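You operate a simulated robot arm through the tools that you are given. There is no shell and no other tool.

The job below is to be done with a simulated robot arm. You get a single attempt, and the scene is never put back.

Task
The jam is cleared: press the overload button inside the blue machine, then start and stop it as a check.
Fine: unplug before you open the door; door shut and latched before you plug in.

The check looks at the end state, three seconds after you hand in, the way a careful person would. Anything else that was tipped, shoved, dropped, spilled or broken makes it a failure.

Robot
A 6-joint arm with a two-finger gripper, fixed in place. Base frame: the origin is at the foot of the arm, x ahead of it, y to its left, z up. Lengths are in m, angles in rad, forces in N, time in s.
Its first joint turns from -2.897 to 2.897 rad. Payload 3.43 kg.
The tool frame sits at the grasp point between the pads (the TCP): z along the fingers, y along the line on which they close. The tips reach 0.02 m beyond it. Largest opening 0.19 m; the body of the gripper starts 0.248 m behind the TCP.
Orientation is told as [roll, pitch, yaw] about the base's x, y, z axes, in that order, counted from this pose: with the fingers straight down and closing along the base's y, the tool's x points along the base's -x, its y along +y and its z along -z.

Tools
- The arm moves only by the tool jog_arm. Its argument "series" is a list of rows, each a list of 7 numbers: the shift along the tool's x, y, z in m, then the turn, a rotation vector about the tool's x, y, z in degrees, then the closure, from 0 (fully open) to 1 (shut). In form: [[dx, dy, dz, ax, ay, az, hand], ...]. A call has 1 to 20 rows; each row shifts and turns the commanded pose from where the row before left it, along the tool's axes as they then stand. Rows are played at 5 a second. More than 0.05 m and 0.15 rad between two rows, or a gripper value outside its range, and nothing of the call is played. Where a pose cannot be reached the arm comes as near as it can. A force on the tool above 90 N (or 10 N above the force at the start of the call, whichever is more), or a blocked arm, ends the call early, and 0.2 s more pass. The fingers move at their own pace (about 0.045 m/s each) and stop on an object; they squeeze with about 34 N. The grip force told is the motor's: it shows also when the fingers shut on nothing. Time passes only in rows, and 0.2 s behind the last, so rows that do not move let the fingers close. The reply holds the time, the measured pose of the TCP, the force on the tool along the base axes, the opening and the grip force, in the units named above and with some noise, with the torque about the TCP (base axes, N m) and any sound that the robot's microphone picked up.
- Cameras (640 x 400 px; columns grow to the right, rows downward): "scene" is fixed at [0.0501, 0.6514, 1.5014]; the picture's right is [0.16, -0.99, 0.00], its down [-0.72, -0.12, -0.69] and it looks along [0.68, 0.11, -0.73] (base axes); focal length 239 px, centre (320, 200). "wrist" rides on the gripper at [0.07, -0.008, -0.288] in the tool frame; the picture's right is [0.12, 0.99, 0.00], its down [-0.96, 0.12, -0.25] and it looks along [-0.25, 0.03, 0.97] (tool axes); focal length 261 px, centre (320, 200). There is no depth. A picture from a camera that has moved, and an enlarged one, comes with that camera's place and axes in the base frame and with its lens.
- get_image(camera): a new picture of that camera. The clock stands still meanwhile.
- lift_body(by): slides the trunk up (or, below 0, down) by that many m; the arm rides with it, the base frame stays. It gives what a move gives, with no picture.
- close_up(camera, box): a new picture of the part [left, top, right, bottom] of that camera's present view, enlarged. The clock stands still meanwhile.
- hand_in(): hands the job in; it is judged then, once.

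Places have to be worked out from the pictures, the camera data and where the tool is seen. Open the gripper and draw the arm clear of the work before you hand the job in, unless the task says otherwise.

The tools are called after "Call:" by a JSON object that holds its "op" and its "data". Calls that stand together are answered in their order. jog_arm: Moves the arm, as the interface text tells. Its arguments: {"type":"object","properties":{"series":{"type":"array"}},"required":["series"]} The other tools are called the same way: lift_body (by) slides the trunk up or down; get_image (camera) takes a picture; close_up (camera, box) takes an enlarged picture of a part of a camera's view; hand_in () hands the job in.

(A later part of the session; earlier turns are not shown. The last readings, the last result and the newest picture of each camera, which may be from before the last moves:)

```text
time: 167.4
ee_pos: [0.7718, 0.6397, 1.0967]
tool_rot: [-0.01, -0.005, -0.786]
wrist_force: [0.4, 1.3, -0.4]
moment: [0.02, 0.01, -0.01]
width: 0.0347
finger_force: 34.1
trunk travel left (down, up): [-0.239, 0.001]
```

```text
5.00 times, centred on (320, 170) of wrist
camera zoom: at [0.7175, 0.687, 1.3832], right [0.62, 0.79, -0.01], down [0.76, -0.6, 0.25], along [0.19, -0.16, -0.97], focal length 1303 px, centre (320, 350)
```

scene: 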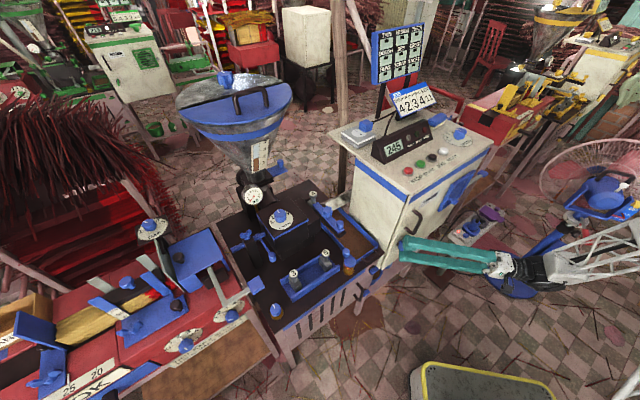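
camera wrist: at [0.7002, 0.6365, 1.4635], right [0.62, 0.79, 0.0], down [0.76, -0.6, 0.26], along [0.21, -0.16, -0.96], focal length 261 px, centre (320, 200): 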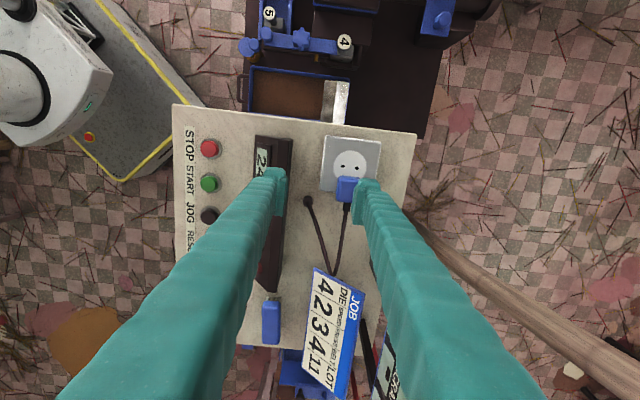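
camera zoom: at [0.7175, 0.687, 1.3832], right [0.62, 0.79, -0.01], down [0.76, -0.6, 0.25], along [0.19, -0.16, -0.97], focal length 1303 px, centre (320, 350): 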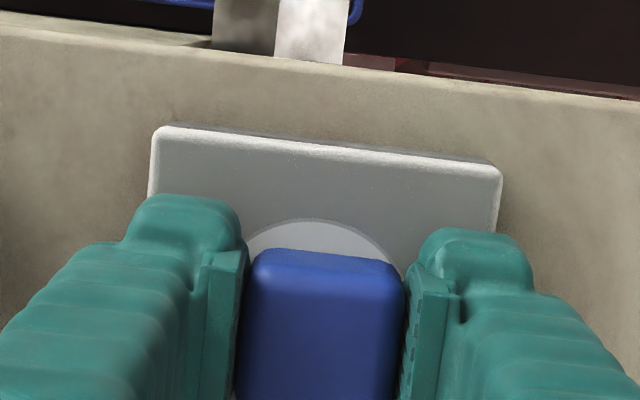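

The closing dragged the plug about 3.4 mm too deep this time (cube edge at 183 px vs 186.5 when seated). I shift it 3.4 mm toward the front, then release and compare at the same zoom as the original picture.

Call:
{"op": "jog_arm", "data": {"series": [[0, -0.0017, -0.0005, 0, 0, 0, 1], [0, -0.0017, 0, 0, 0, 0, 1], [0, 0, 0.0008, 0, 0, 0, 1], [0, 0, 0, 0, 0, 0, 1]]}}

Call:
{"op": "close_up", "data": {"camera": "scene", "box": [320, 90, 432, 160]}}

```text
time: 168.4
ee_pos: [0.7693, 0.6361, 1.0958]
tool_rot: [-0.011, -0.006, -0.786]
wrist_force: [-0.3, -0.8, 0.4]
moment: [0.04, 0.0, 0.0]
width: 0.0344
finger_force: 33.7
trunk travel left (down, up): [-0.239, 0.001]
```

```text
5.71 times, centred on (376, 125) of scene
camera zoom: at [0.0501, 0.6514, 1.5014], right [0.16, -0.99, 0.0], down [-0.72, -0.12, -0.69], along [0.68, 0.11, -0.73], focal length 1368 px, centre (0, 629)
```

zoom: 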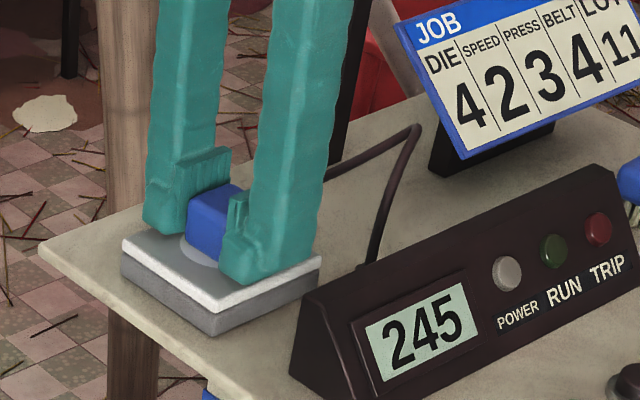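

Call:
{"op": "jog_arm", "data": {"series": [[0, 0.0008, 0, 0, 0, 0, 1], [0, 0, 0.0015, 0, 0, 0, 1], [0, 0, 0.0015, 0, 0, 0, 1], [0, 0, 0.001, 0, 0, 0, 1]]}}

Call:
{"op": "close_up", "data": {"camera": "scene", "box": [320, 90, 432, 160]}}

```text
time: 169.4
ee_pos: [0.7704, 0.6378, 1.0957]
tool_rot: [-0.004, -0.004, -0.785]
wrist_force: [10.4, 7.5, 35.8]
moment: [0.38, -0.31, -0.03]
width: 0.0344
finger_force: 33.6
trunk travel left (down, up): [-0.239, 0.001]
```

```text
5.71 times, centred on (376, 125) of scene
camera zoom: at [0.0501, 0.6514, 1.5014], right [0.16, -0.99, 0.0], down [-0.72, -0.12, -0.69], along [0.68, 0.11, -0.73], focal length 1368 px, centre (0, 629)
```

zoom: 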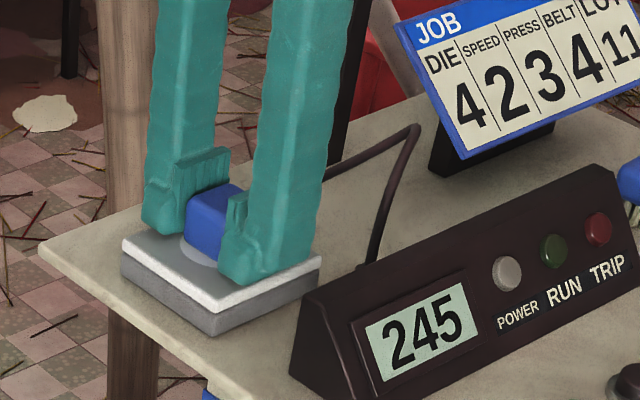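

The horizontal position matches the seated picture, but the fingertips may keep the plug from going fully down. I re-grip it 4 mm higher so the tips can't touch the plate, and then press and scan small offsets while listening for the snap.

Call:
{"op": "jog_arm", "data": {"series": [[0, 0, -0.003, 0, 0, 0, 1], [0, 0, 0, 0, 0, 0, 0.8], [0, 0, 0, 0, 0, 0, 0.75], [0, 0, -0.004, 0, 0, 0, 0.75], [0, 0, 0, 0, 0, 0, 1], [0, 0, 0, 0, 0, 0, 1], [0, 0, 0, 0, 0, 0, 1]]}}

Call:
{"op": "close_up", "data": {"camera": "scene", "box": [320, 90, 432, 160]}}

```text
time: 171.1
ee_pos: [0.7691, 0.6376, 1.0971]
tool_rot: [-0.011, -0.006, -0.785]
wrist_force: [0.4, -0.1, -0.5]
moment: [0.02, 0.02, 0.0]
width: 0.0347
finger_force: 34.5
trunk travel left (down, up): [-0.239, 0.001]
```

```text
5.71 times, centred on (376, 125) of scene
camera zoom: at [0.0501, 0.6514, 1.5014], right [0.16, -0.99, 0.0], down [-0.72, -0.12, -0.69], along [0.68, 0.11, -0.73], focal length 1368 px, centre (0, 629)
```

zoom: 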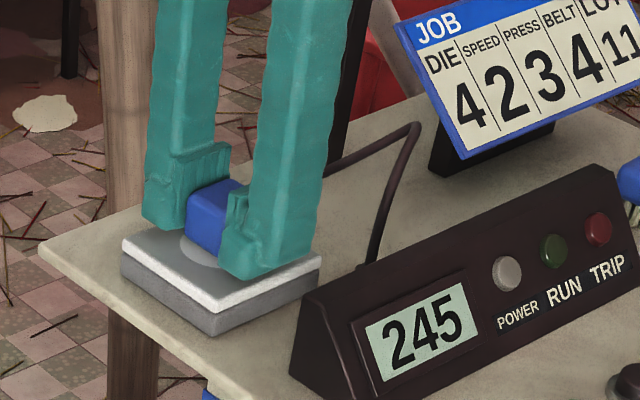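

Call:
{"op": "jog_arm", "data": {"series": [[0, 0, 0.001, 0, 0, 0, 1], [0, 0, 0.001, 0, 0, 0, 1]]}}

```text
time: 171.7
ee_pos: [0.7702, 0.6383, 1.0967]
tool_rot: [-0.01, -0.004, -0.785]
wrist_force: [0.5, -0.6, -0.9]
moment: [-0.01, 0.01, 0.02]
width: 0.0346
finger_force: 33.7
trunk travel left (down, up): [-0.239, 0.001]
```

Call:
{"op": "jog_arm", "data": {"series": [[0, 0, 0.001, 0, 0, 0, 1], [0, 0, 0.001, 0, 0, 0, 1]]}}

```text
time: 172.2
ee_pos: [0.7709, 0.6367, 1.0948]
tool_rot: [-0.009, -0.005, -0.785]
wrist_force: [1.5, 1.2, 8.3]
moment: [-0.08, 0.04, -0.03]
width: 0.0346
finger_force: 33.7
trunk travel left (down, up): [-0.239, 0.001]
```

Call:
{"op": "close_up", "data": {"camera": "scene", "box": [340, 115, 380, 140]}}

```text
16.00 times, centred on (360, 128) of scene
camera zoom: at [0.0501, 0.6514, 1.5014], right [0.16, -0.99, 0.0], down [-0.72, -0.12, -0.69], along [0.68, 0.11, -0.73], focal length 3830 px, centre (-320, 1360)
```

zoom: 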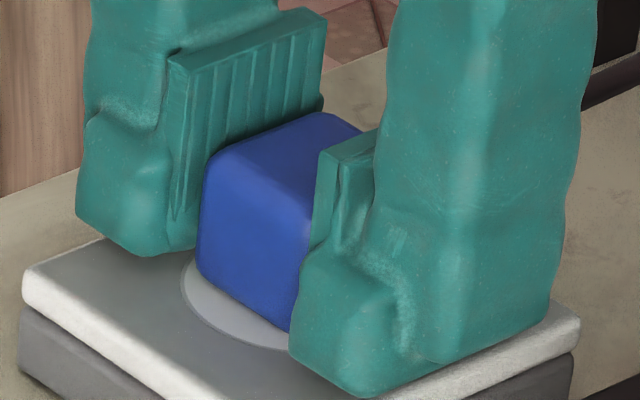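

I scan in small steps toward the front while pressing lightly, listening for the snap.

Call:
{"op": "jog_arm", "data": {"series": [[0, -0.0005, 0, 0, 0, 0, 1], [0, -0.0005, 0, 0, 0, 0, 1], [0, -0.0005, 0, 0, 0, 0, 1]]}}

```text
time: 173.1
ee_pos: [0.7704, 0.6369, 1.0954]
tool_rot: [-0.01, -0.006, -0.786]
wrist_force: [4.7, 3.7, 15.4]
moment: [0.09, -0.06, 0.0]
width: 0.0349
finger_force: 33.6
trunk travel left (down, up): [-0.239, 0.001]
```

Call:
{"op": "jog_arm", "data": {"series": [[0, 0, -0.002, 0, 0, 0, 1], [-0.001, 0, 0, 0, 0, 0, 1], [0, 0, 0.0015, 0, 0, 0, 1], [0, 0, 0.001, 0, 0, 0, 1]]}}

Call:
{"op": "close_up", "data": {"camera": "scene", "box": [340, 115, 380, 140]}}

```text
time: 174.1
ee_pos: [0.7706, 0.6357, 1.0956]
tool_rot: [-0.008, -0.006, -0.784]
wrist_force: [1.1, 4.5, 12.1]
moment: [0.06, -0.01, 0.05]
width: 0.0346
finger_force: 33.8
trunk travel left (down, up): [-0.239, 0.001]
```

```text
16.00 times, centred on (360, 128) of scene
camera zoom: at [0.0501, 0.6514, 1.5014], right [0.16, -0.99, 0.0], down [-0.72, -0.12, -0.69], along [0.68, 0.11, -0.73], focal length 3830 px, centre (-320, 1360)
```

zoom: 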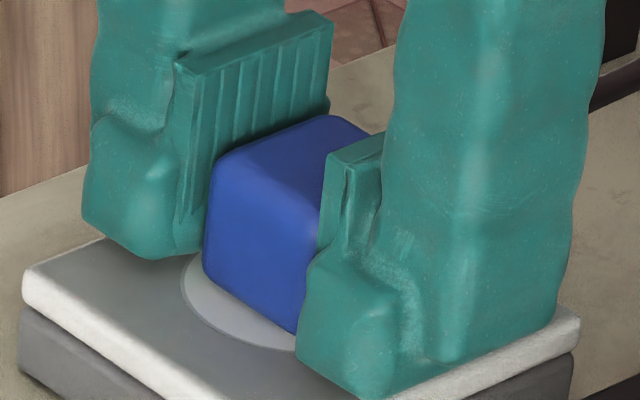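

By my reckoning the plug is now within ~0.5 mm of the seat horizontally; only the last bit of depth is missing because the fingertips reach the plate. I release it here and press from the top again.

Call:
{"op": "jog_arm", "data": {"series": [[0, 0, -0.001, 0, 0, 0, 1], [0, 0, 0, 0, 0, 0, 0.8], [0, 0, 0, 0, 0, 0, 0.7], [0, 0, 0, 0, 0, 0, 0.6], [0, 0, -0.02, 0, 0, 0, 0.6], [0, 0, -0.02, 0, 0, 0, 0.6], [0, 0, -0.015, 0, 0, 0, 0.8], [0, 0, 0, 0, 0, 0, 1], [0, 0, 0, 0, 0, 0, 1], [0, 0, 0, 0, 0, 0, 1], [0, 0, 0, 0, 0, 0, 1], [0, 0, 0, 0, 0, 0, 1]]}}

Call:
{"op": "close_up", "data": {"camera": "scene", "box": [335, 90, 415, 140]}}

```text
time: 176.7
ee_pos: [0.7702, 0.6368, 1.1515]
tool_rot: [-0.01, -0.005, -0.787]
wrist_force: [-0.4, 0.0, -1.0]
moment: [-0.02, -0.02, -0.03]
width: 0.0002
finger_force: 33.3
trunk travel left (down, up): [-0.239, 0.001]
```

```text
8.00 times, centred on (375, 115) of scene
camera zoom: at [0.0501, 0.6514, 1.5014], right [0.16, -0.99, 0.0], down [-0.72, -0.12, -0.69], along [0.68, 0.11, -0.73], focal length 1915 px, centre (-120, 880)
```

zoom: 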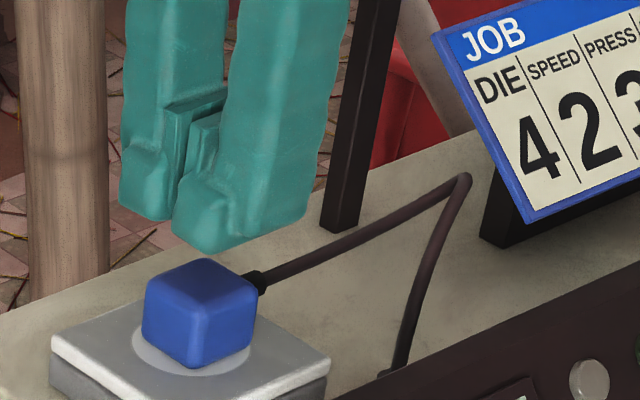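

Call:
{"op": "jog_arm", "data": {"series": [[0.0075, -0.0155, -0.012, 0, 0, 0, 0.6], [0, 0, 0, 0, 0, 0, 0], [0, 0, 0, 0, 0, 0, 0], [0, 0, 0, 0, 0, 0, 0], [0, 0, 0, 0, 0, 0, 0], [0, 0, 0, 0, 0, 0, 0], [0, 0, 0, 0, 0, 0, 0], [0, 0, 0, 0, 0, 0, 0]]}}

Call:
{"op": "close_up", "data": {"camera": "wrist", "box": [270, 140, 398, 220]}}

Call:
{"op": "close_up", "data": {"camera": "scene", "box": [335, 90, 415, 140]}}

```text
time: 178.4
ee_pos: [0.7542, 0.631, 1.1624]
tool_rot: [-0.01, -0.006, -0.785]
wrist_force: [-0.8, 0.3, 0.8]
moment: [0.03, 0.01, 0.03]
width: 0.1588
finger_force: 0.1
trunk travel left (down, up): [-0.239, 0.001]
```

```text
5.00 times, centred on (334, 180) of wrist
camera zoom: at [0.6995, 0.6788, 1.4495], right [0.62, 0.79, -0.01], down [0.76, -0.6, 0.25], along [0.19, -0.16, -0.97], focal length 1303 px, centre (250, 300)
```

zoom: 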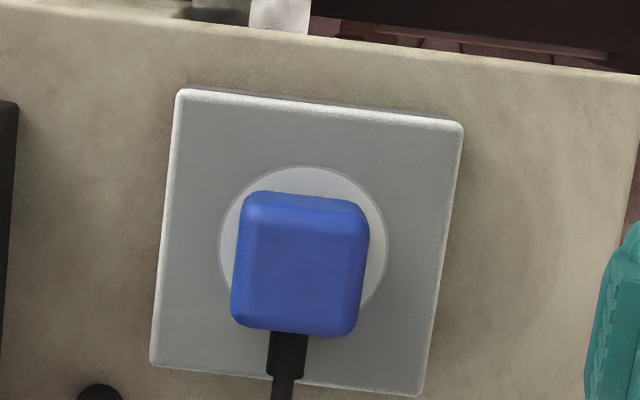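

```text
8.00 times, centred on (375, 115) of scene
camera zoom: at [0.0501, 0.6514, 1.5014], right [0.16, -0.99, 0.0], down [-0.72, -0.12, -0.69], along [0.68, 0.11, -0.73], focal length 1915 px, centre (-120, 880)
```

zoom: 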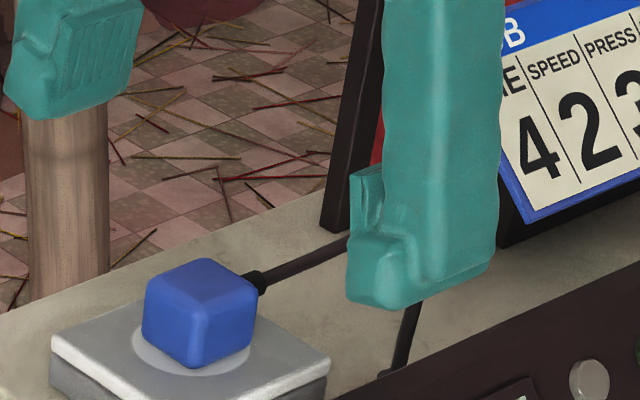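

From the wrist comparison the plug is 1.8 mm too far front and 0.5 mm right of its seat. I re-grip with that correction.

Call:
{"op": "jog_arm", "data": {"series": [[-0.0035, 0.0088, 0, 0, 0, 0, 0.6], [-0.0035, 0.0087, 0, 0, 0, 0, 0.6], [0, 0, 0, 0, 0, 0, 0.6], [0, 0, 0, 0, 0, 0, 0.6], [0, 0, 0, 0, 0, 0, 0.6], [0, 0, 0, 0, 0, 0, 0.6], [0, 0, 0.02, 0, 0, 0, 0.6], [0, 0, 0.02, 0, 0, 0, 0.6], [0, 0, 0.02, 0, 0, 0, 0.6], [0, 0, 0.005, 0, 0, 0, 0.6]]}}

Call:
{"op": "jog_arm", "data": {"series": [[0, 0, 0, 0, 0, 0, 0.8], [0, 0, 0, 0, 0, 0, 1], [0, 0, 0, 0, 0, 0, 1], [0, 0, 0, 0, 0, 0, 1], [0, 0, 0, 0, 0, 0, 1]]}}

Call:
{"op": "close_up", "data": {"camera": "scene", "box": [320, 90, 432, 160]}}

```text
time: 180.7
ee_pos: [0.7719, 0.6371, 1.0959]
tool_rot: [-0.01, -0.005, -0.784]
wrist_force: [-0.1, -0.5, 0.7]
moment: [0.02, 0.03, 0.02]
width: 0.076
finger_force: 0.1
trunk travel left (down, up): [-0.239, 0.001]
```

```text
time: 181.8
ee_pos: [0.7707, 0.6374, 1.0972]
tool_rot: [-0.011, -0.005, -0.785]
wrist_force: [-0.1, 0.2, -0.2]
moment: [-0.04, 0.04, 0.03]
width: 0.0346
finger_force: 33.6
trunk travel left (down, up): [-0.239, 0.001]
```

```text
5.71 times, centred on (376, 125) of scene
camera zoom: at [0.0501, 0.6514, 1.5014], right [0.16, -0.99, 0.0], down [-0.72, -0.12, -0.69], along [0.68, 0.11, -0.73], focal length 1368 px, centre (0, 629)
```

zoom: 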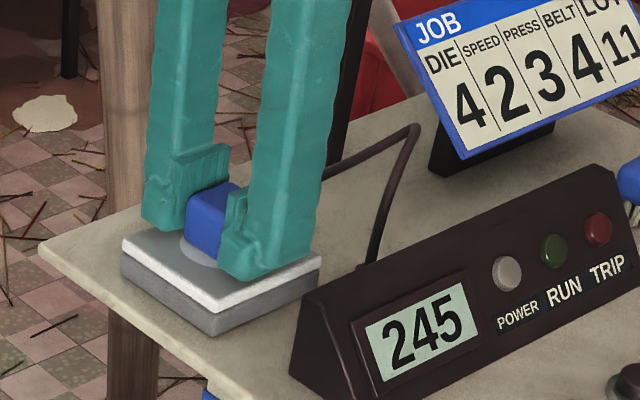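

Call:
{"op": "jog_arm", "data": {"series": [[0, 0, 0.001, 0, 0, 0, 1], [0, 0, 0.001, 0, 0, 0, 1], [0, 0, 0.001, 0, 0, 0, 1]]}}

Call:
{"op": "close_up", "data": {"camera": "scene", "box": [340, 115, 380, 140]}}

```text
time: 182.7
ee_pos: [0.7721, 0.6382, 1.0963]
tool_rot: [-0.007, -0.005, -0.785]
wrist_force: [6.0, 5.2, 26.8]
moment: [0.07, -0.08, 0.0]
width: 0.0345
finger_force: 34.0
trunk travel left (down, up): [-0.239, 0.001]
```

```text
16.00 times, centred on (360, 128) of scene
camera zoom: at [0.0501, 0.6514, 1.5014], right [0.16, -0.99, 0.0], down [-0.72, -0.12, -0.69], along [0.68, 0.11, -0.73], focal length 3830 px, centre (-320, 1360)
```

zoom: 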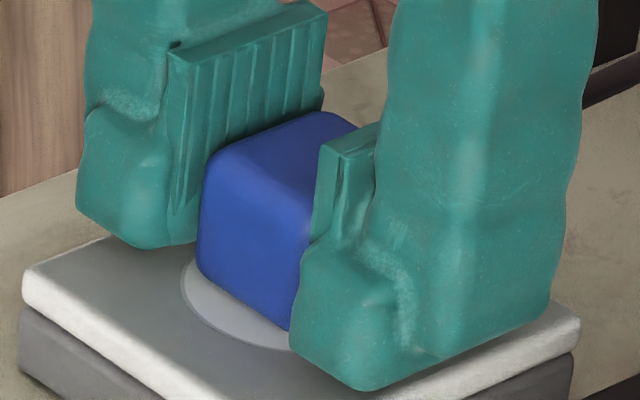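

Contact is now plug-on-plate, and still no snap. Perhaps the seat height is slightly above the pressed height, so I ease upward in small steps and listen.

Call:
{"op": "jog_arm", "data": {"series": [[0, 0, -0.001, 0, 0, 0, 1], [0, 0, -0.001, 0, 0, 0, 1], [0, 0, -0.001, 0, 0, 0, 1]]}}

```text
time: 183.4
ee_pos: [0.7703, 0.6376, 1.097]
tool_rot: [-0.013, -0.007, -0.786]
wrist_force: [2.3, 2.1, 13.2]
moment: [0.12, -0.15, 0.0]
width: 0.0349
finger_force: 34.1
trunk travel left (down, up): [-0.239, 0.001]
```

Call:
{"op": "jog_arm", "data": {"series": [[0, 0, -0.001, 0, 0, 0, 1], [0, 0, -0.001, 0, 0, 0, 1]]}}

```text
time: 184.1
ee_pos: [0.7719, 0.6371, 1.099]
tool_rot: [-0.01, -0.006, -0.784]
wrist_force: [0.0, -0.2, 0.5]
moment: [-0.05, 0.02, -0.01]
width: 0.0345
finger_force: 34.7
trunk travel left (down, up): [-0.239, 0.001]
```

Call:
{"op": "jog_arm", "data": {"series": [[0, 0, 0.0015, 0, 0, 0, 1], [0, 0, 0, 0, 0, 0, 0.8], [0, 0, 0, 0, 0, 0, 0.7], [0, 0, 0, 0, 0, 0, 0.6], [0, 0, -0.017, 0, 0, 0, 0.6], [0, 0, -0.0175, 0, 0, 0, 0.6], [0, 0, -0.0175, 0, 0, 0, 0.6], [0, 0, 0, 0, 0, 0, 0.6]]}}

Call:
{"op": "close_up", "data": {"camera": "wrist", "box": [240, 120, 400, 220]}}

Call:
{"op": "close_up", "data": {"camera": "scene", "box": [320, 90, 432, 160]}}

```text
time: 185.8
ee_pos: [0.77, 0.6362, 1.1508]
tool_rot: [-0.01, -0.005, -0.784]
wrist_force: [0.3, -0.4, -0.3]
moment: [0.02, -0.01, 0.03]
width: 0.0758
finger_force: 0.0
trunk travel left (down, up): [-0.239, 0.001]
```

```text
4.00 times, centred on (320, 170) of wrist
camera zoom: at [0.7167, 0.6848, 1.4373], right [0.62, 0.79, -0.01], down [0.76, -0.6, 0.25], along [0.19, -0.16, -0.97], focal length 1043 px, centre (320, 320)
```

zoom: 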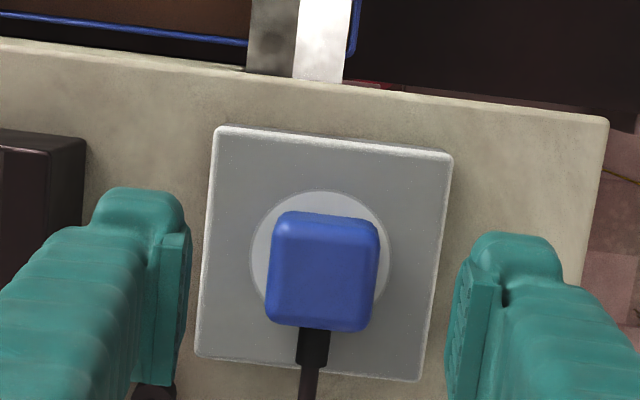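

```text
5.71 times, centred on (376, 125) of scene
camera zoom: at [0.0501, 0.6514, 1.5014], right [0.16, -0.99, 0.0], down [-0.72, -0.12, -0.69], along [0.68, 0.11, -0.73], focal length 1368 px, centre (0, 629)
```

zoom: 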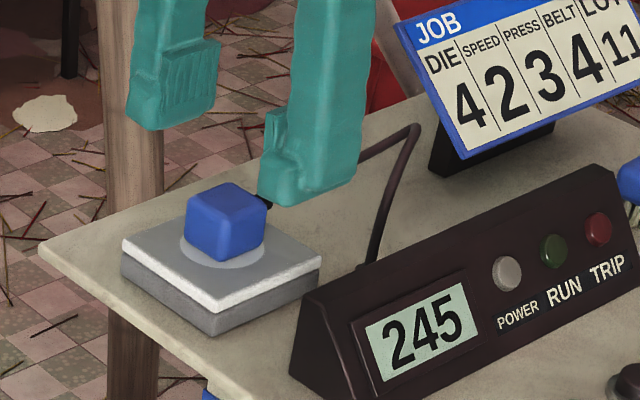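

By both cameras the plug is now within about 1 mm of its original seat. I close the fingers above it and press down from the top.

Call:
{"op": "jog_arm", "data": {"series": [[0, 0, 0, 0, 0, 0, 1], [0, 0, 0, 0, 0, 0, 1], [0, 0, 0, 0, 0, 0, 1], [0, 0, 0, 0, 0, 0, 1], [0, 0, 0, 0, 0, 0, 1], [0, 0, 0.012, 0, 0, 0, 1], [0, 0, 0.009, 0, 0, 0, 1], [0, 0, 0.003, 0, 0, 0, 1], [0, 0, 0.002, 0, 0, 0, 1]]}}

Call:
{"op": "close_up", "data": {"camera": "scene", "box": [320, 90, 432, 160]}}

```text
time: 187.8
ee_pos: [0.7711, 0.6373, 1.1243]
tool_rot: [-0.007, -0.005, -0.786]
wrist_force: [0.5, -1.8, 6.3]
moment: [0.07, -0.02, -0.03]
width: 0.0062
finger_force: 34.4
trunk travel left (down, up): [-0.239, 0.001]
```

```text
5.71 times, centred on (376, 125) of scene
camera zoom: at [0.0501, 0.6514, 1.5014], right [0.16, -0.99, 0.0], down [-0.72, -0.12, -0.69], along [0.68, 0.11, -0.73], focal length 1368 px, centre (0, 629)
```

zoom: 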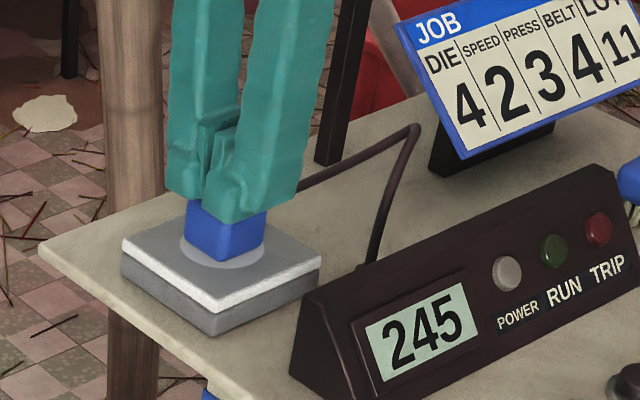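

Call:
{"op": "jog_arm", "data": {"series": [[0, 0, 0.0015, 0, 0, 0, 1], [0, 0, 0.0015, 0, 0, 0, 1]]}}

```text
time: 188.4
ee_pos: [0.7716, 0.6365, 1.1243]
tool_rot: [-0.007, -0.005, -0.784]
wrist_force: [2.5, 5.1, 31.3]
moment: [0.25, -0.11, 0.01]
width: 0.0057
finger_force: 33.6
trunk travel left (down, up): [-0.239, 0.001]
```

Still nothing at 31 N. Sliding it in sideways with the pins already "below" the plate may not count as an insertion, so I'll grip it at this aligned spot, lift it fully clear, and insert straight down.

Call:
{"op": "jog_arm", "data": {"series": [[0, 0, -0.006, 0, 0, 0, 1], [0, 0, -0.02, 0, 0, 0, 1], [0, 0, -0.006, 0, 0, 0, 0.8], [0, 0, 0, 0, 0, 0, 0.6], [0, 0, 0, 0, 0, 0, 0.6], [0, 0, 0, 0, 0, 0, 0.6], [0, 0, 0, 0, 0, 0, 0.6], [0, 0, 0.02, 0, 0, 0, 0.6], [0, 0, 0.02, 0, 0, 0, 0.6], [0, 0, 0.014, 0, 0, 0, 0.6], [0, 0, 0, 0, 0, 0, 0.6]]}}

Call:
{"op": "close_up", "data": {"camera": "wrist", "box": [256, 130, 384, 210]}}

```text
time: 190.8
ee_pos: [0.771, 0.638, 1.099]
tool_rot: [-0.01, -0.006, -0.786]
wrist_force: [0.6, 0.4, 0.8]
moment: [-0.02, 0.0, 0.01]
width: 0.0764
finger_force: 0.1
trunk travel left (down, up): [-0.239, 0.001]
```

```text
5.00 times, centred on (320, 170) of wrist
camera zoom: at [0.7168, 0.6847, 1.386], right [0.62, 0.79, -0.01], down [0.76, -0.6, 0.25], along [0.19, -0.16, -0.97], focal length 1303 px, centre (320, 350)
```

zoom: 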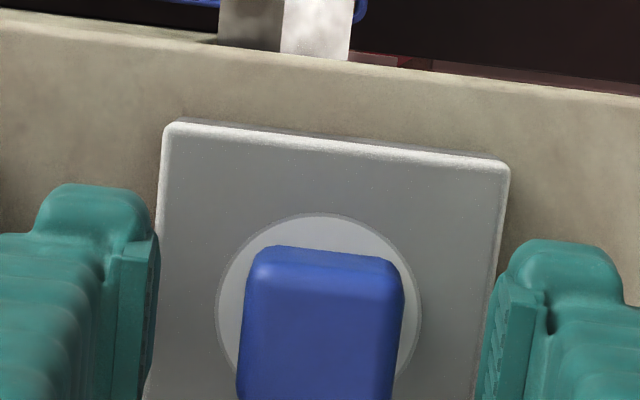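

Call:
{"op": "jog_arm", "data": {"series": [[0, 0, 0.0025, 0, 0, 0, 0.7], [0, 0, 0, 0, 0, 0, 1], [0, 0, 0, 0, 0, 0, 1], [0, 0, 0, 0, 0, 0, 1], [0, 0, 0, 0, 0, 0, 1], [0, 0, -0.004, 0, 0, 0, 1], [0, 0, -0.006, 0, 0, 0, 1], [0, 0, -0.006, 0, 0, 0, 1], [0, 0, -0.006, 0, 0, 0, 1], [0, 0, 0, 0, 0, 0, 1]]}}

Call:
{"op": "close_up", "data": {"camera": "scene", "box": [344, 112, 376, 132]}}

Call:
{"op": "close_up", "data": {"camera": "scene", "box": [344, 122, 376, 142]}}

```text
time: 193.1
ee_pos: [0.7715, 0.6372, 1.1185]
tool_rot: [-0.012, -0.005, -0.786]
wrist_force: [0.0, -0.3, -0.4]
moment: [0.01, 0.05, 0.02]
width: 0.0347
finger_force: 33.9
trunk travel left (down, up): [-0.239, 0.001]
```

```text
16.00 times, centred on (360, 122) of scene
camera zoom: at [0.0501, 0.6514, 1.5014], right [0.16, -0.99, 0.0], down [-0.72, -0.12, -0.69], along [0.68, 0.11, -0.73], focal length 3830 px, centre (-320, 1448)
```

zoom: 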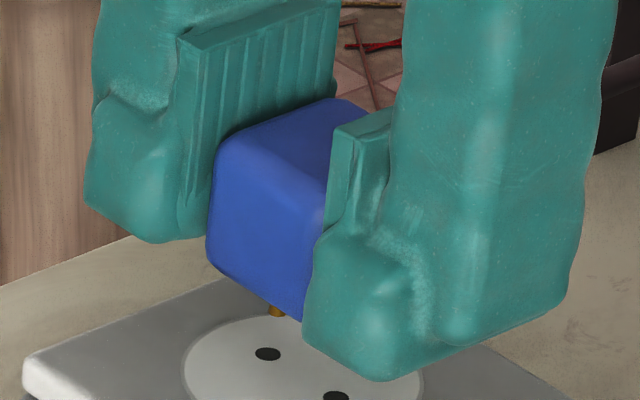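

```text
16.00 times, centred on (360, 132) of scene
camera zoom: at [0.0501, 0.6514, 1.5014], right [0.16, -0.99, 0.0], down [-0.72, -0.12, -0.69], along [0.68, 0.11, -0.73], focal length 3830 px, centre (-320, 1288)
```

zoom: 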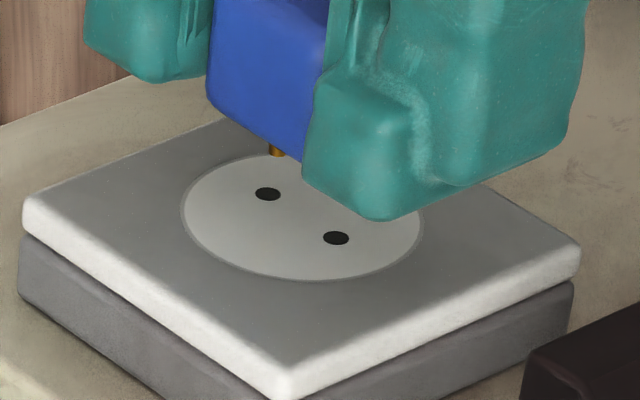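

The plug is clear with its pin visible above the hole. Combining the views, it is about 1.3 mm too deep and 1 mm too far right, so I correct that in the air and insert straight down.

Call:
{"op": "jog_arm", "data": {"series": [[0.001, -0.0013, 0, 0, 0, 0, 1], [0, 0, 0.004, 0, 0, 0, 1], [0, 0, 0.004, 0, 0, 0, 1], [0, 0, 0.004, 0, 0, 0, 1], [0, 0, 0.004, 0, 0, 0, 1], [0, 0, 0.003, 0, 0, 0, 1]]}}

Call:
{"op": "jog_arm", "data": {"series": [[0, 0, 0.0015, 0, 0, 0, 1], [0, 0, 0.0015, 0, 0, 0, 1], [0, 0, 0.0015, 0, 0, 0, 1]]}}

Call:
{"op": "close_up", "data": {"camera": "scene", "box": [320, 90, 432, 160]}}

```text
time: 194.4
ee_pos: [0.7686, 0.6378, 1.0976]
tool_rot: [-0.011, -0.005, -0.785]
wrist_force: [-0.5, 0.0, 0.5]
moment: [0.01, -0.01, -0.01]
width: 0.0346
finger_force: 34.5
trunk travel left (down, up): [-0.239, 0.001]
```

```text
time: 195.2
ee_pos: [0.7697, 0.6357, 1.0958]
tool_rot: [-0.009, -0.007, -0.785]
wrist_force: [0.4, 0.8, 7.7]
moment: [0.04, -0.03, 0.03]
width: 0.0346
finger_force: 33.9
trunk travel left (down, up): [-0.239, 0.001]
```

```text
5.71 times, centred on (376, 125) of scene
camera zoom: at [0.0501, 0.6514, 1.5014], right [0.16, -0.99, 0.0], down [-0.72, -0.12, -0.69], along [0.68, 0.11, -0.73], focal length 1368 px, centre (0, 629)
```

zoom: 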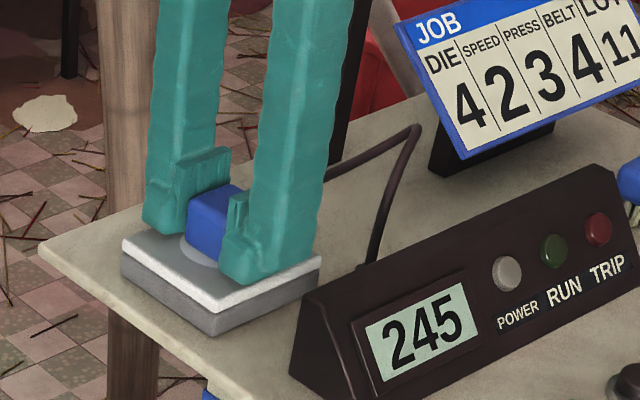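

Call:
{"op": "jog_arm", "data": {"series": [[0, 0, 0.0015, 0, 0, 0, 1], [0, 0, 0.0015, 0, 0, 0, 1]]}}

```text
time: 195.8
ee_pos: [0.7693, 0.6368, 1.0953]
tool_rot: [-0.008, -0.006, -0.786]
wrist_force: [5.3, 3.3, 33.8]
moment: [0.22, -0.17, 0.0]
width: 0.0346
finger_force: 34.6
trunk travel left (down, up): [-0.239, 0.001]
```

Aligned but not snapping at 34 N. It may simply need a firmer push, so I release and press from the top harder, staying below 90 N.

Call:
{"op": "jog_arm", "data": {"series": [[0, 0, -0.003, 0, 0, 0, 1], [0, 0, 0, 0, 0, 0, 0.8], [0, 0, 0, 0, 0, 0, 0.7], [0, 0, 0, 0, 0, 0, 0.6], [0, 0, -0.02, 0, 0, 0, 0.6], [0, 0, -0.02, 0, 0, 0, 0.6], [0, 0, -0.012, 0, 0, 0, 0.8], [0, 0, 0, 0, 0, 0, 1], [0, 0, 0, 0, 0, 0, 1], [0, 0, 0, 0, 0, 0, 1], [0, 0, 0, 0, 0, 0, 1], [0, 0, 0, 0, 0, 0, 1], [0, 0, 0.012, 0, 0, 0, 1], [0, 0, 0.006, 0, 0, 0, 1], [0, 0, 0.004, 0, 0, 0, 1]]}}

Call:
{"op": "close_up", "data": {"camera": "scene", "box": [335, 90, 415, 140]}}

```text
time: 199.1
ee_pos: [0.7688, 0.6377, 1.1243]
tool_rot: [-0.011, -0.005, -0.786]
wrist_force: [-0.5, 0.6, 1.0]
moment: [0.02, 0.01, -0.02]
width: 0.0
finger_force: 33.8
trunk travel left (down, up): [-0.239, 0.001]
```

```text
8.00 times, centred on (375, 115) of scene
camera zoom: at [0.0501, 0.6514, 1.5014], right [0.16, -0.99, 0.0], down [-0.72, -0.12, -0.69], along [0.68, 0.11, -0.73], focal length 1915 px, centre (-120, 880)
```

zoom: 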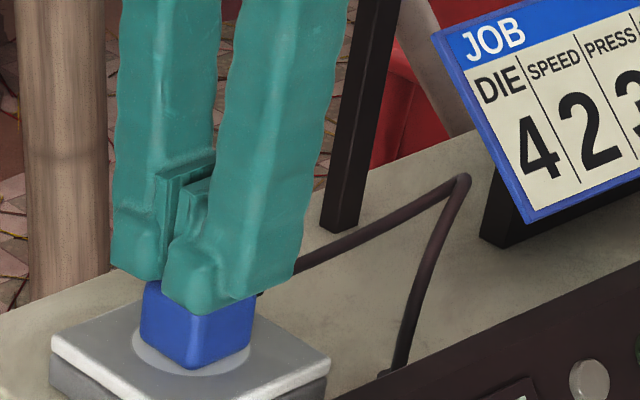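

Call:
{"op": "jog_arm", "data": {"series": [[0, 0, 0.002, 0, 0, 0, 1], [0, 0, 0.002, 0, 0, 0, 1]]}}

```text
time: 199.7
ee_pos: [0.7709, 0.6372, 1.1245]
tool_rot: [-0.004, -0.003, -0.787]
wrist_force: [7.3, 6.6, 32.6]
moment: [0.27, -0.2, -0.01]
width: 0.0059
finger_force: 34.0
trunk travel left (down, up): [-0.239, 0.001]
```

Call:
{"op": "jog_arm", "data": {"series": [[0, 0, 0.0015, 0, 0, 0, 1], [0, 0, 0.0015, 0, 0, 0, 1]]}}

Call:
{"op": "close_up", "data": {"camera": "scene", "box": [320, 90, 432, 160]}}

```text
time: 200.2
ee_pos: [0.7692, 0.6362, 1.1231]
tool_rot: [-0.001, -0.005, -0.785]
wrist_force: [20.7, 18.2, 78.7]
moment: [0.61, -0.52, -0.02]
width: 0.0061
finger_force: 34.2
trunk travel left (down, up): [-0.239, 0.001]
```

```text
5.71 times, centred on (376, 125) of scene
camera zoom: at [0.0501, 0.6514, 1.5014], right [0.16, -0.99, 0.0], down [-0.72, -0.12, -0.69], along [0.68, 0.11, -0.73], focal length 1368 px, centre (0, 629)
```

zoom: 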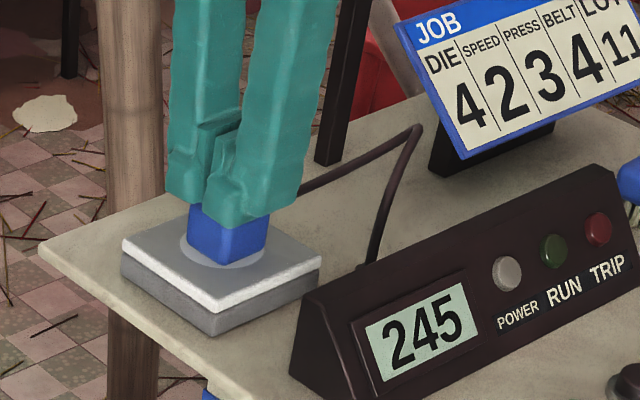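

Pressing hard drags the plug forward through arm compliance, so brute force isn't the way. I'll re-grip it slightly higher, keep light contact, and scan a small grid in 0.5 mm steps, listening for the snap.

Call:
{"op": "jog_arm", "data": {"series": [[0, 0, -0.008, 0, 0, 0, 1], [0, 0, -0.02, 0, 0, 0, 1], [0, 0, -0.006, 0, 0, 0, 0.8], [0, 0, 0, 0, 0, 0, 0.6], [0, 0, 0, 0, 0, 0, 0.6], [0, 0, 0, 0, 0, 0, 0.6], [0, 0, 0, 0, 0, 0, 0.6], [0, 0, 0.02, 0, 0, 0, 0.6], [0, 0, 0.02, 0, 0, 0, 0.6], [0, 0, 0.014, 0, 0, 0, 0.6], [0, 0, 0, 0, 0, 0, 0.6]]}}

Call:
{"op": "close_up", "data": {"camera": "wrist", "box": [256, 130, 384, 210]}}

```text
time: 202.7
ee_pos: [0.7687, 0.6377, 1.0974]
tool_rot: [-0.01, -0.006, -0.785]
wrist_force: [0.2, -0.5, -0.7]
moment: [0.03, -0.01, -0.01]
width: 0.0757
finger_force: 0.0
trunk travel left (down, up): [-0.239, 0.001]
```

```text
5.00 times, centred on (320, 170) of wrist
camera zoom: at [0.7146, 0.685, 1.3846], right [0.62, 0.79, -0.01], down [0.76, -0.6, 0.25], along [0.19, -0.16, -0.97], focal length 1303 px, centre (320, 350)
```

zoom: 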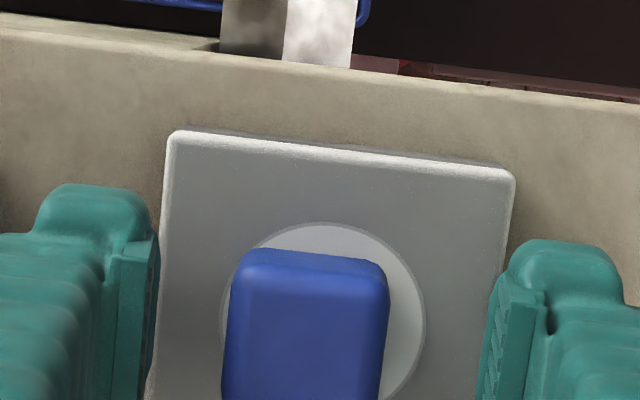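

Call:
{"op": "jog_arm", "data": {"series": [[0, -0.001, 0, 0, 0, 0, 0.7], [0, 0, 0, 0, 0, 0, 1], [0, 0, 0, 0, 0, 0, 1], [0, 0, 0, 0, 0, 0, 1], [0, 0, 0, 0, 0, 0, 1]]}}

Call:
{"op": "close_up", "data": {"camera": "wrist", "box": [256, 130, 384, 210]}}

Call:
{"op": "close_up", "data": {"camera": "scene", "box": [340, 115, 380, 140]}}

```text
time: 203.8
ee_pos: [0.768, 0.6373, 1.0971]
tool_rot: [-0.011, -0.005, -0.786]
wrist_force: [0.1, -0.1, -1.7]
moment: [0.01, -0.02, 0.05]
width: 0.0345
finger_force: 34.3
trunk travel left (down, up): [-0.239, 0.001]
```

```text
5.00 times, centred on (320, 170) of wrist
camera zoom: at [0.714, 0.6842, 1.3847], right [0.62, 0.79, -0.01], down [0.76, -0.6, 0.25], along [0.19, -0.16, -0.97], focal length 1303 px, centre (320, 350)
```

zoom: 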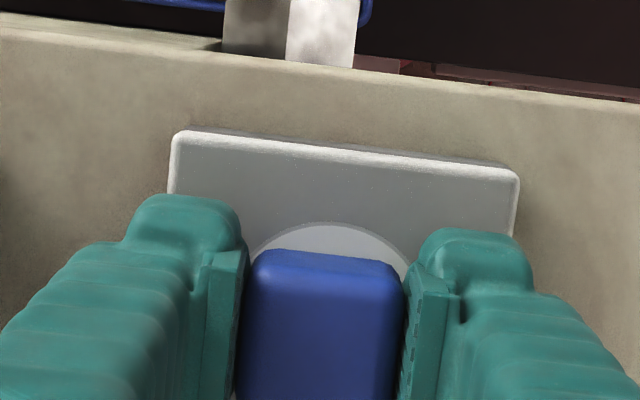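

```text
16.00 times, centred on (360, 128) of scene
camera zoom: at [0.0501, 0.6514, 1.5014], right [0.16, -0.99, 0.0], down [-0.72, -0.12, -0.69], along [0.68, 0.11, -0.73], focal length 3830 px, centre (-320, 1360)
```

zoom: 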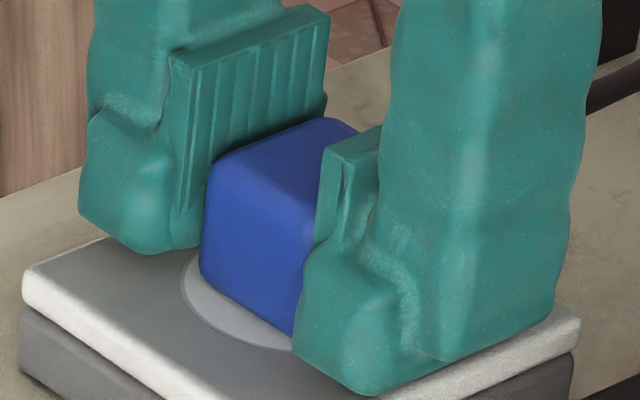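

By the wrist view the plug is now within 0.5 mm (depth) and 0.75 mm (left) of its seat. I correct both and press lightly.

Call:
{"op": "jog_arm", "data": {"series": [[-0.0004, 0.0003, 0, 0, 0, 0, 1], [-0.0004, 0.0002, 0.001, 0, 0, 0, 1], [0, 0, 0.001, 0, 0, 0, 1], [0, 0, 0.001, 0, 0, 0, 1]]}}

```text
time: 204.8
ee_pos: [0.7685, 0.6371, 1.0967]
tool_rot: [-0.006, -0.006, -0.784]
wrist_force: [2.8, 4.5, 24.3]
moment: [0.02, 0.01, 0.03]
width: 0.0346
finger_force: 33.7
trunk travel left (down, up): [-0.239, 0.001]
```

Call:
{"op": "jog_arm", "data": {"series": [[-0.0005, 0, -0.0015, 0, 0, 0, 1], [-0.0005, 0, 0, 0, 0, 0, 1], [-0.0005, 0, 0, 0, 0, 0, 1], [-0.0005, 0, 0, 0, 0, 0, 1]]}}

Call:
{"op": "jog_arm", "data": {"series": [[0, 0.0007, 0, 0, 0, 0, 1], [0, 0.0007, 0, 0, 0, 0, 1], [0.0005, 0, 0, 0, 0, 0, 1], [0.0005, 0, 0, 0, 0, 0, 1], [0.0005, 0, 0, 0, 0, 0, 1], [0.0005, 0, 0, 0, 0, 0, 1], [0.0005, 0, 0, 0, 0, 0, 1], [0.0005, 0, 0, 0, 0, 0, 1]]}}

```text
time: 205.8
ee_pos: [0.7715, 0.6349, 1.0979]
tool_rot: [-0.01, -0.006, -0.785]
wrist_force: [-3.0, 3.9, 20.0]
moment: [0.12, 0.05, 0.02]
width: 0.0345
finger_force: 34.1
trunk travel left (down, up): [-0.239, 0.001]
```

```text
time: 207.7
ee_pos: [0.7694, 0.6372, 1.0966]
tool_rot: [-0.011, -0.005, -0.786]
wrist_force: [6.3, -0.6, 15.7]
moment: [0.03, -0.14, -0.02]
width: 0.0345
finger_force: 34.2
trunk travel left (down, up): [-0.239, 0.001]
```

Nothing in that line. I lift the plug so the pin tip is just at the plate surface, to see directly how the pin sits relative to its hole.

Call:
{"op": "jog_arm", "data": {"series": [[-0.0005, -0.0007, -0.002, 0, 0, 0, 1], [-0.0005, -0.0007, -0.004, 0, 0, 0, 1], [0, 0, -0.005, 0, 0, 0, 1], [0, 0, -0.005, 0, 0, 0, 1], [0, 0, 0, 0, 0, 0, 1]]}}

Call:
{"op": "close_up", "data": {"camera": "scene", "box": [348, 124, 372, 139]}}

```text
time: 208.8
ee_pos: [0.7693, 0.6358, 1.1131]
tool_rot: [-0.011, -0.006, -0.785]
wrist_force: [0.0, 1.1, -1.6]
moment: [-0.01, -0.01, 0.01]
width: 0.0343
finger_force: 33.6
trunk travel left (down, up): [-0.239, 0.001]
```

```text
16.00 times, centred on (360, 132) of scene
camera zoom: at [0.0501, 0.6514, 1.5014], right [0.16, -0.99, 0.0], down [-0.72, -0.12, -0.69], along [0.68, 0.11, -0.73], focal length 3830 px, centre (-320, 1296)
```

zoom: 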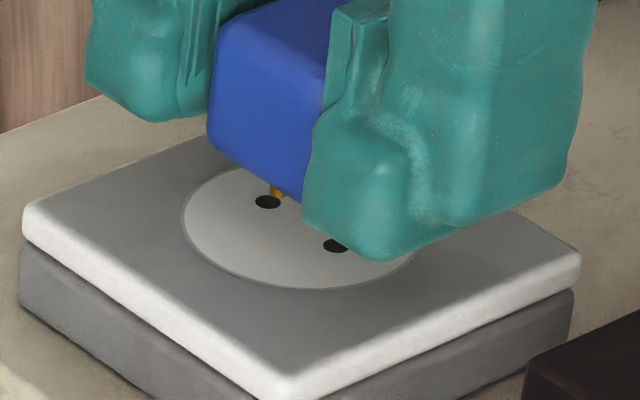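

Call:
{"op": "jog_arm", "data": {"series": [[0, 0, 0.001, 0, 0, 0, 1], [0, 0, 0, 0, 0, 0, 1]]}}

Call:
{"op": "close_up", "data": {"camera": "scene", "box": [354, 128, 366, 135.5]}}

```text
time: 209.4
ee_pos: [0.7687, 0.6376, 1.1107]
tool_rot: [-0.011, -0.005, -0.786]
wrist_force: [0.3, 0.4, -0.5]
moment: [0.03, 0.04, -0.03]
width: 0.0345
finger_force: 34.3
trunk travel left (down, up): [-0.239, 0.001]
```

```text
16.00 times, centred on (360, 132) of scene
camera zoom: at [0.0501, 0.6514, 1.5014], right [0.16, -0.99, 0.0], down [-0.72, -0.12, -0.69], along [0.68, 0.11, -0.73], focal length 3830 px, centre (-320, 1292)
```

zoom: 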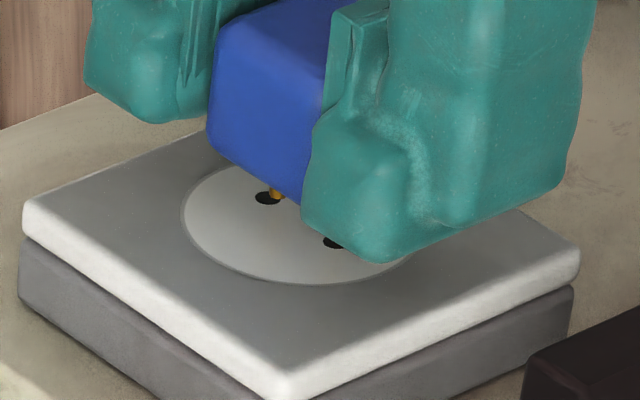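

Call:
{"op": "jog_arm", "data": {"series": [[0, 0, 0.001, 0, 0, 0, 1], [0, 0, 0, 0, 0, 0, 1]]}}

Call:
{"op": "close_up", "data": {"camera": "scene", "box": [340, 119.5, 380, 144.5]}}

```text
time: 210.1
ee_pos: [0.7686, 0.6359, 1.1095]
tool_rot: [-0.011, -0.005, -0.786]
wrist_force: [-0.8, -0.2, -1.0]
moment: [-0.02, 0.01, 0.01]
width: 0.0346
finger_force: 33.8
trunk travel left (down, up): [-0.239, 0.001]
```

```text
16.00 times, centred on (360, 132) of scene
camera zoom: at [0.0501, 0.6514, 1.5014], right [0.16, -0.99, 0.0], down [-0.72, -0.12, -0.69], along [0.68, 0.11, -0.73], focal length 3830 px, centre (-320, 1288)
```

zoom: 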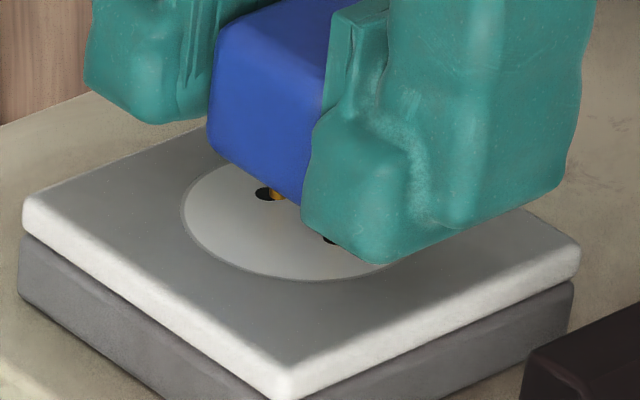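

Call:
{"op": "jog_arm", "data": {"series": [[0, 0, 0.001, 0, 0, 0, 1], [0, 0, 0, 0, 0, 0, 1]]}}

Call:
{"op": "close_up", "data": {"camera": "scene", "box": [340, 119.5, 380, 144.5]}}

```text
time: 210.7
ee_pos: [0.7698, 0.6365, 1.1086]
tool_rot: [-0.01, -0.005, -0.787]
wrist_force: [-0.1, 0.4, -1.7]
moment: [0.0, -0.03, 0.0]
width: 0.0345
finger_force: 34.4
trunk travel left (down, up): [-0.239, 0.001]
```

```text
16.00 times, centred on (360, 132) of scene
camera zoom: at [0.0501, 0.6514, 1.5014], right [0.16, -0.99, 0.0], down [-0.72, -0.12, -0.69], along [0.68, 0.11, -0.73], focal length 3830 px, centre (-320, 1288)
```

zoom: 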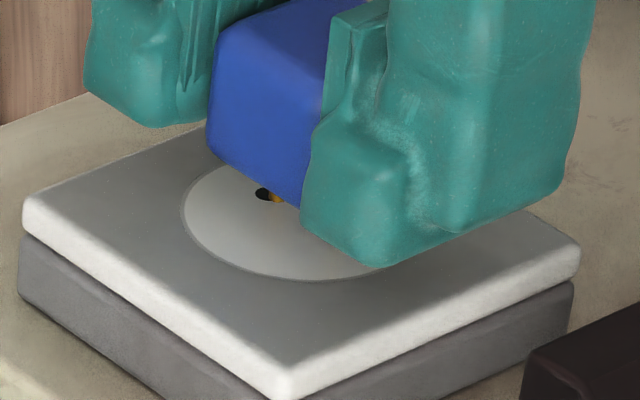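

Now it's clear: the pin meets the plate about 2.8 mm in front of and 0.5 mm right of its hole. I raise slightly, shift 2.8 mm deeper and 0.5 mm left, and look again.

Call:
{"op": "jog_arm", "data": {"series": [[0, 0, -0.003, 0, 0, 0, 1], [0.0005, 0.0014, 0, 0, 0, 0, 1], [0, 0.0014, 0, 0, 0, 0, 1], [0, 0, 0, 0, 0, 0, 1]]}}

Call:
{"op": "close_up", "data": {"camera": "scene", "box": [340, 119.5, 380, 144.5]}}

```text
time: 211.7
ee_pos: [0.7709, 0.6386, 1.1136]
tool_rot: [-0.011, -0.006, -0.786]
wrist_force: [-0.4, 0.1, -0.1]
moment: [0.02, 0.01, 0.0]
width: 0.0343
finger_force: 34.3
trunk travel left (down, up): [-0.239, 0.001]
```

```text
16.00 times, centred on (360, 132) of scene
camera zoom: at [0.0501, 0.6514, 1.5014], right [0.16, -0.99, 0.0], down [-0.72, -0.12, -0.69], along [0.68, 0.11, -0.73], focal length 3830 px, centre (-320, 1288)
```

zoom: 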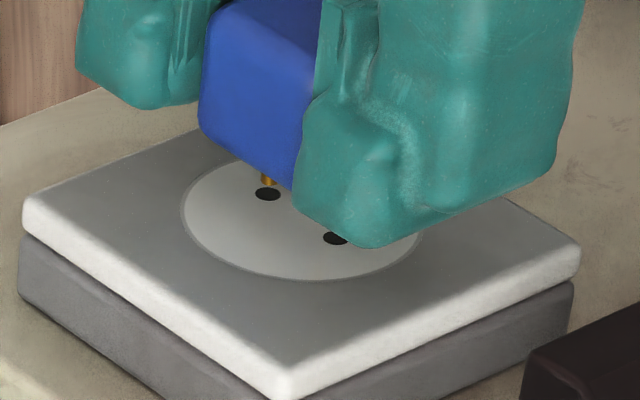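

The pin now sits almost over the hole. I lower 2.5 mm so the tip just enters, and check.

Call:
{"op": "jog_arm", "data": {"series": [[-0.0004, 0.0002, 0.0015, 0, 0, 0, 1], [0, 0, 0.001, 0, 0, 0, 1], [0, 0, 0, 0, 0, 0, 1]]}}

Call:
{"op": "close_up", "data": {"camera": "scene", "box": [340, 119.5, 380, 144.5]}}

```text
time: 212.4
ee_pos: [0.7722, 0.6381, 1.1088]
tool_rot: [-0.011, -0.006, -0.785]
wrist_force: [0.1, -0.5, -0.2]
moment: [0.03, 0.02, 0.02]
width: 0.0346
finger_force: 33.3
trunk travel left (down, up): [-0.239, 0.001]
```

```text
16.00 times, centred on (360, 132) of scene
camera zoom: at [0.0501, 0.6514, 1.5014], right [0.16, -0.99, 0.0], down [-0.72, -0.12, -0.69], along [0.68, 0.11, -0.73], focal length 3830 px, centre (-320, 1288)
```

zoom: 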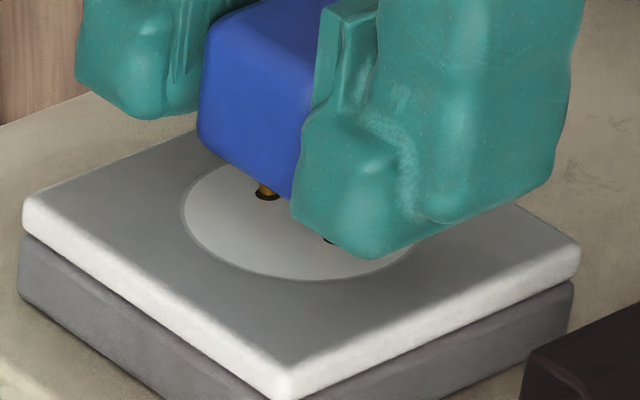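

The pin now enters its hole, about 0.6 mm left of centre. I nudge it right and lower straight down.

Call:
{"op": "jog_arm", "data": {"series": [[-0.0006, 0, 0, 0, 0, 0, 1], [0, 0, 0.003, 0, 0, 0, 1], [0, 0, 0.003, 0, 0, 0, 1], [0, 0, 0.003, 0, 0, 0, 1], [0, 0, 0.0025, 0, 0, 0, 1], [0, 0, 0, 0, 0, 0, 1]]}}

Call:
{"op": "close_up", "data": {"camera": "scene", "box": [320, 90, 432, 160]}}

```text
time: 213.8
ee_pos: [0.7724, 0.6389, 1.099]
tool_rot: [-0.009, -0.006, -0.785]
wrist_force: [0.0, -0.5, -0.1]
moment: [0.01, 0.0, 0.0]
width: 0.0346
finger_force: 34.4
trunk travel left (down, up): [-0.239, 0.001]
```

```text
5.71 times, centred on (376, 125) of scene
camera zoom: at [0.0501, 0.6514, 1.5014], right [0.16, -0.99, 0.0], down [-0.72, -0.12, -0.69], along [0.68, 0.11, -0.73], focal length 1368 px, centre (0, 629)
```

zoom: 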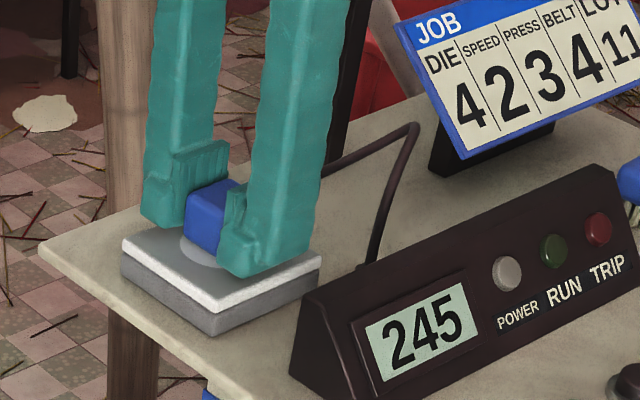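

Call:
{"op": "jog_arm", "data": {"series": [[0, 0, 0.0012, 0, 0, 0, 1], [0, 0, 0.0012, 0, 0, 0, 1], [0, 0, 0.0008, 0, 0, 0, 1]]}}

```text
time: 214.7
ee_pos: [0.7724, 0.6383, 1.0965]
tool_rot: [-0.006, -0.007, -0.785]
wrist_force: [2.5, 2.2, 17.1]
moment: [0.06, -0.07, 0.02]
width: 0.0347
finger_force: 33.8
trunk travel left (down, up): [-0.239, 0.001]
```

Call:
{"op": "jog_arm", "data": {"series": [[0, 0, 0.001, 0, 0, 0, 1], [0, 0, 0.001, 0, 0, 0, 1]]}}

Call:
{"op": "close_up", "data": {"camera": "scene", "box": [340, 115, 380, 140]}}

```text
time: 215.2
ee_pos: [0.7696, 0.6375, 1.0945]
tool_rot: [-0.011, -0.006, -0.785]
wrist_force: [-8.7, -6.4, 31.8]
moment: [0.02, 0.09, -0.03]
width: 0.0345
finger_force: 34.2
trunk travel left (down, up): [-0.239, 0.001]
heard: snap
```

```text
16.00 times, centred on (360, 128) of scene
camera zoom: at [0.0501, 0.6514, 1.5014], right [0.16, -0.99, 0.0], down [-0.72, -0.12, -0.69], along [0.68, 0.11, -0.73], focal length 3830 px, centre (-320, 1360)
```

zoom: 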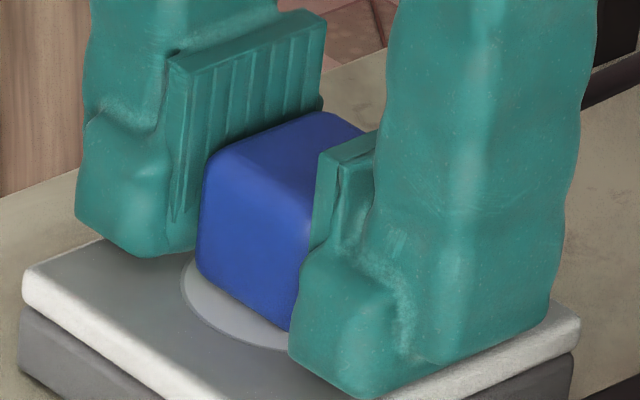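

SNAP — the plug seated (TCP dropped 2 mm to 1.0945). I check the lamps.

Call:
{"op": "close_up", "data": {"camera": "scene", "box": [320, 90, 448, 170]}}

```text
5.00 times, centred on (384, 130) of scene
camera zoom: at [0.0501, 0.6514, 1.5014], right [0.16, -0.99, 0.0], down [-0.72, -0.12, -0.69], along [0.68, 0.11, -0.73], focal length 1197 px, centre (0, 550)
```

zoom: 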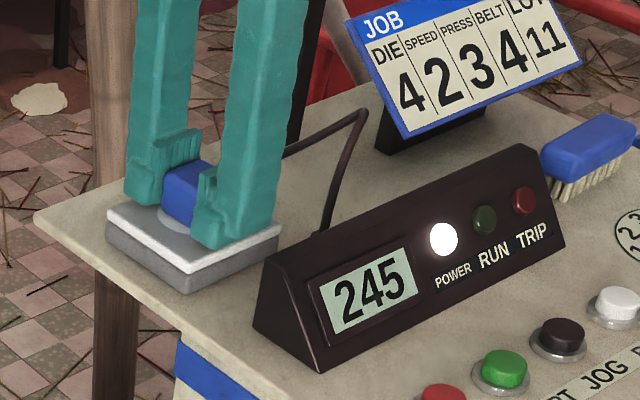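

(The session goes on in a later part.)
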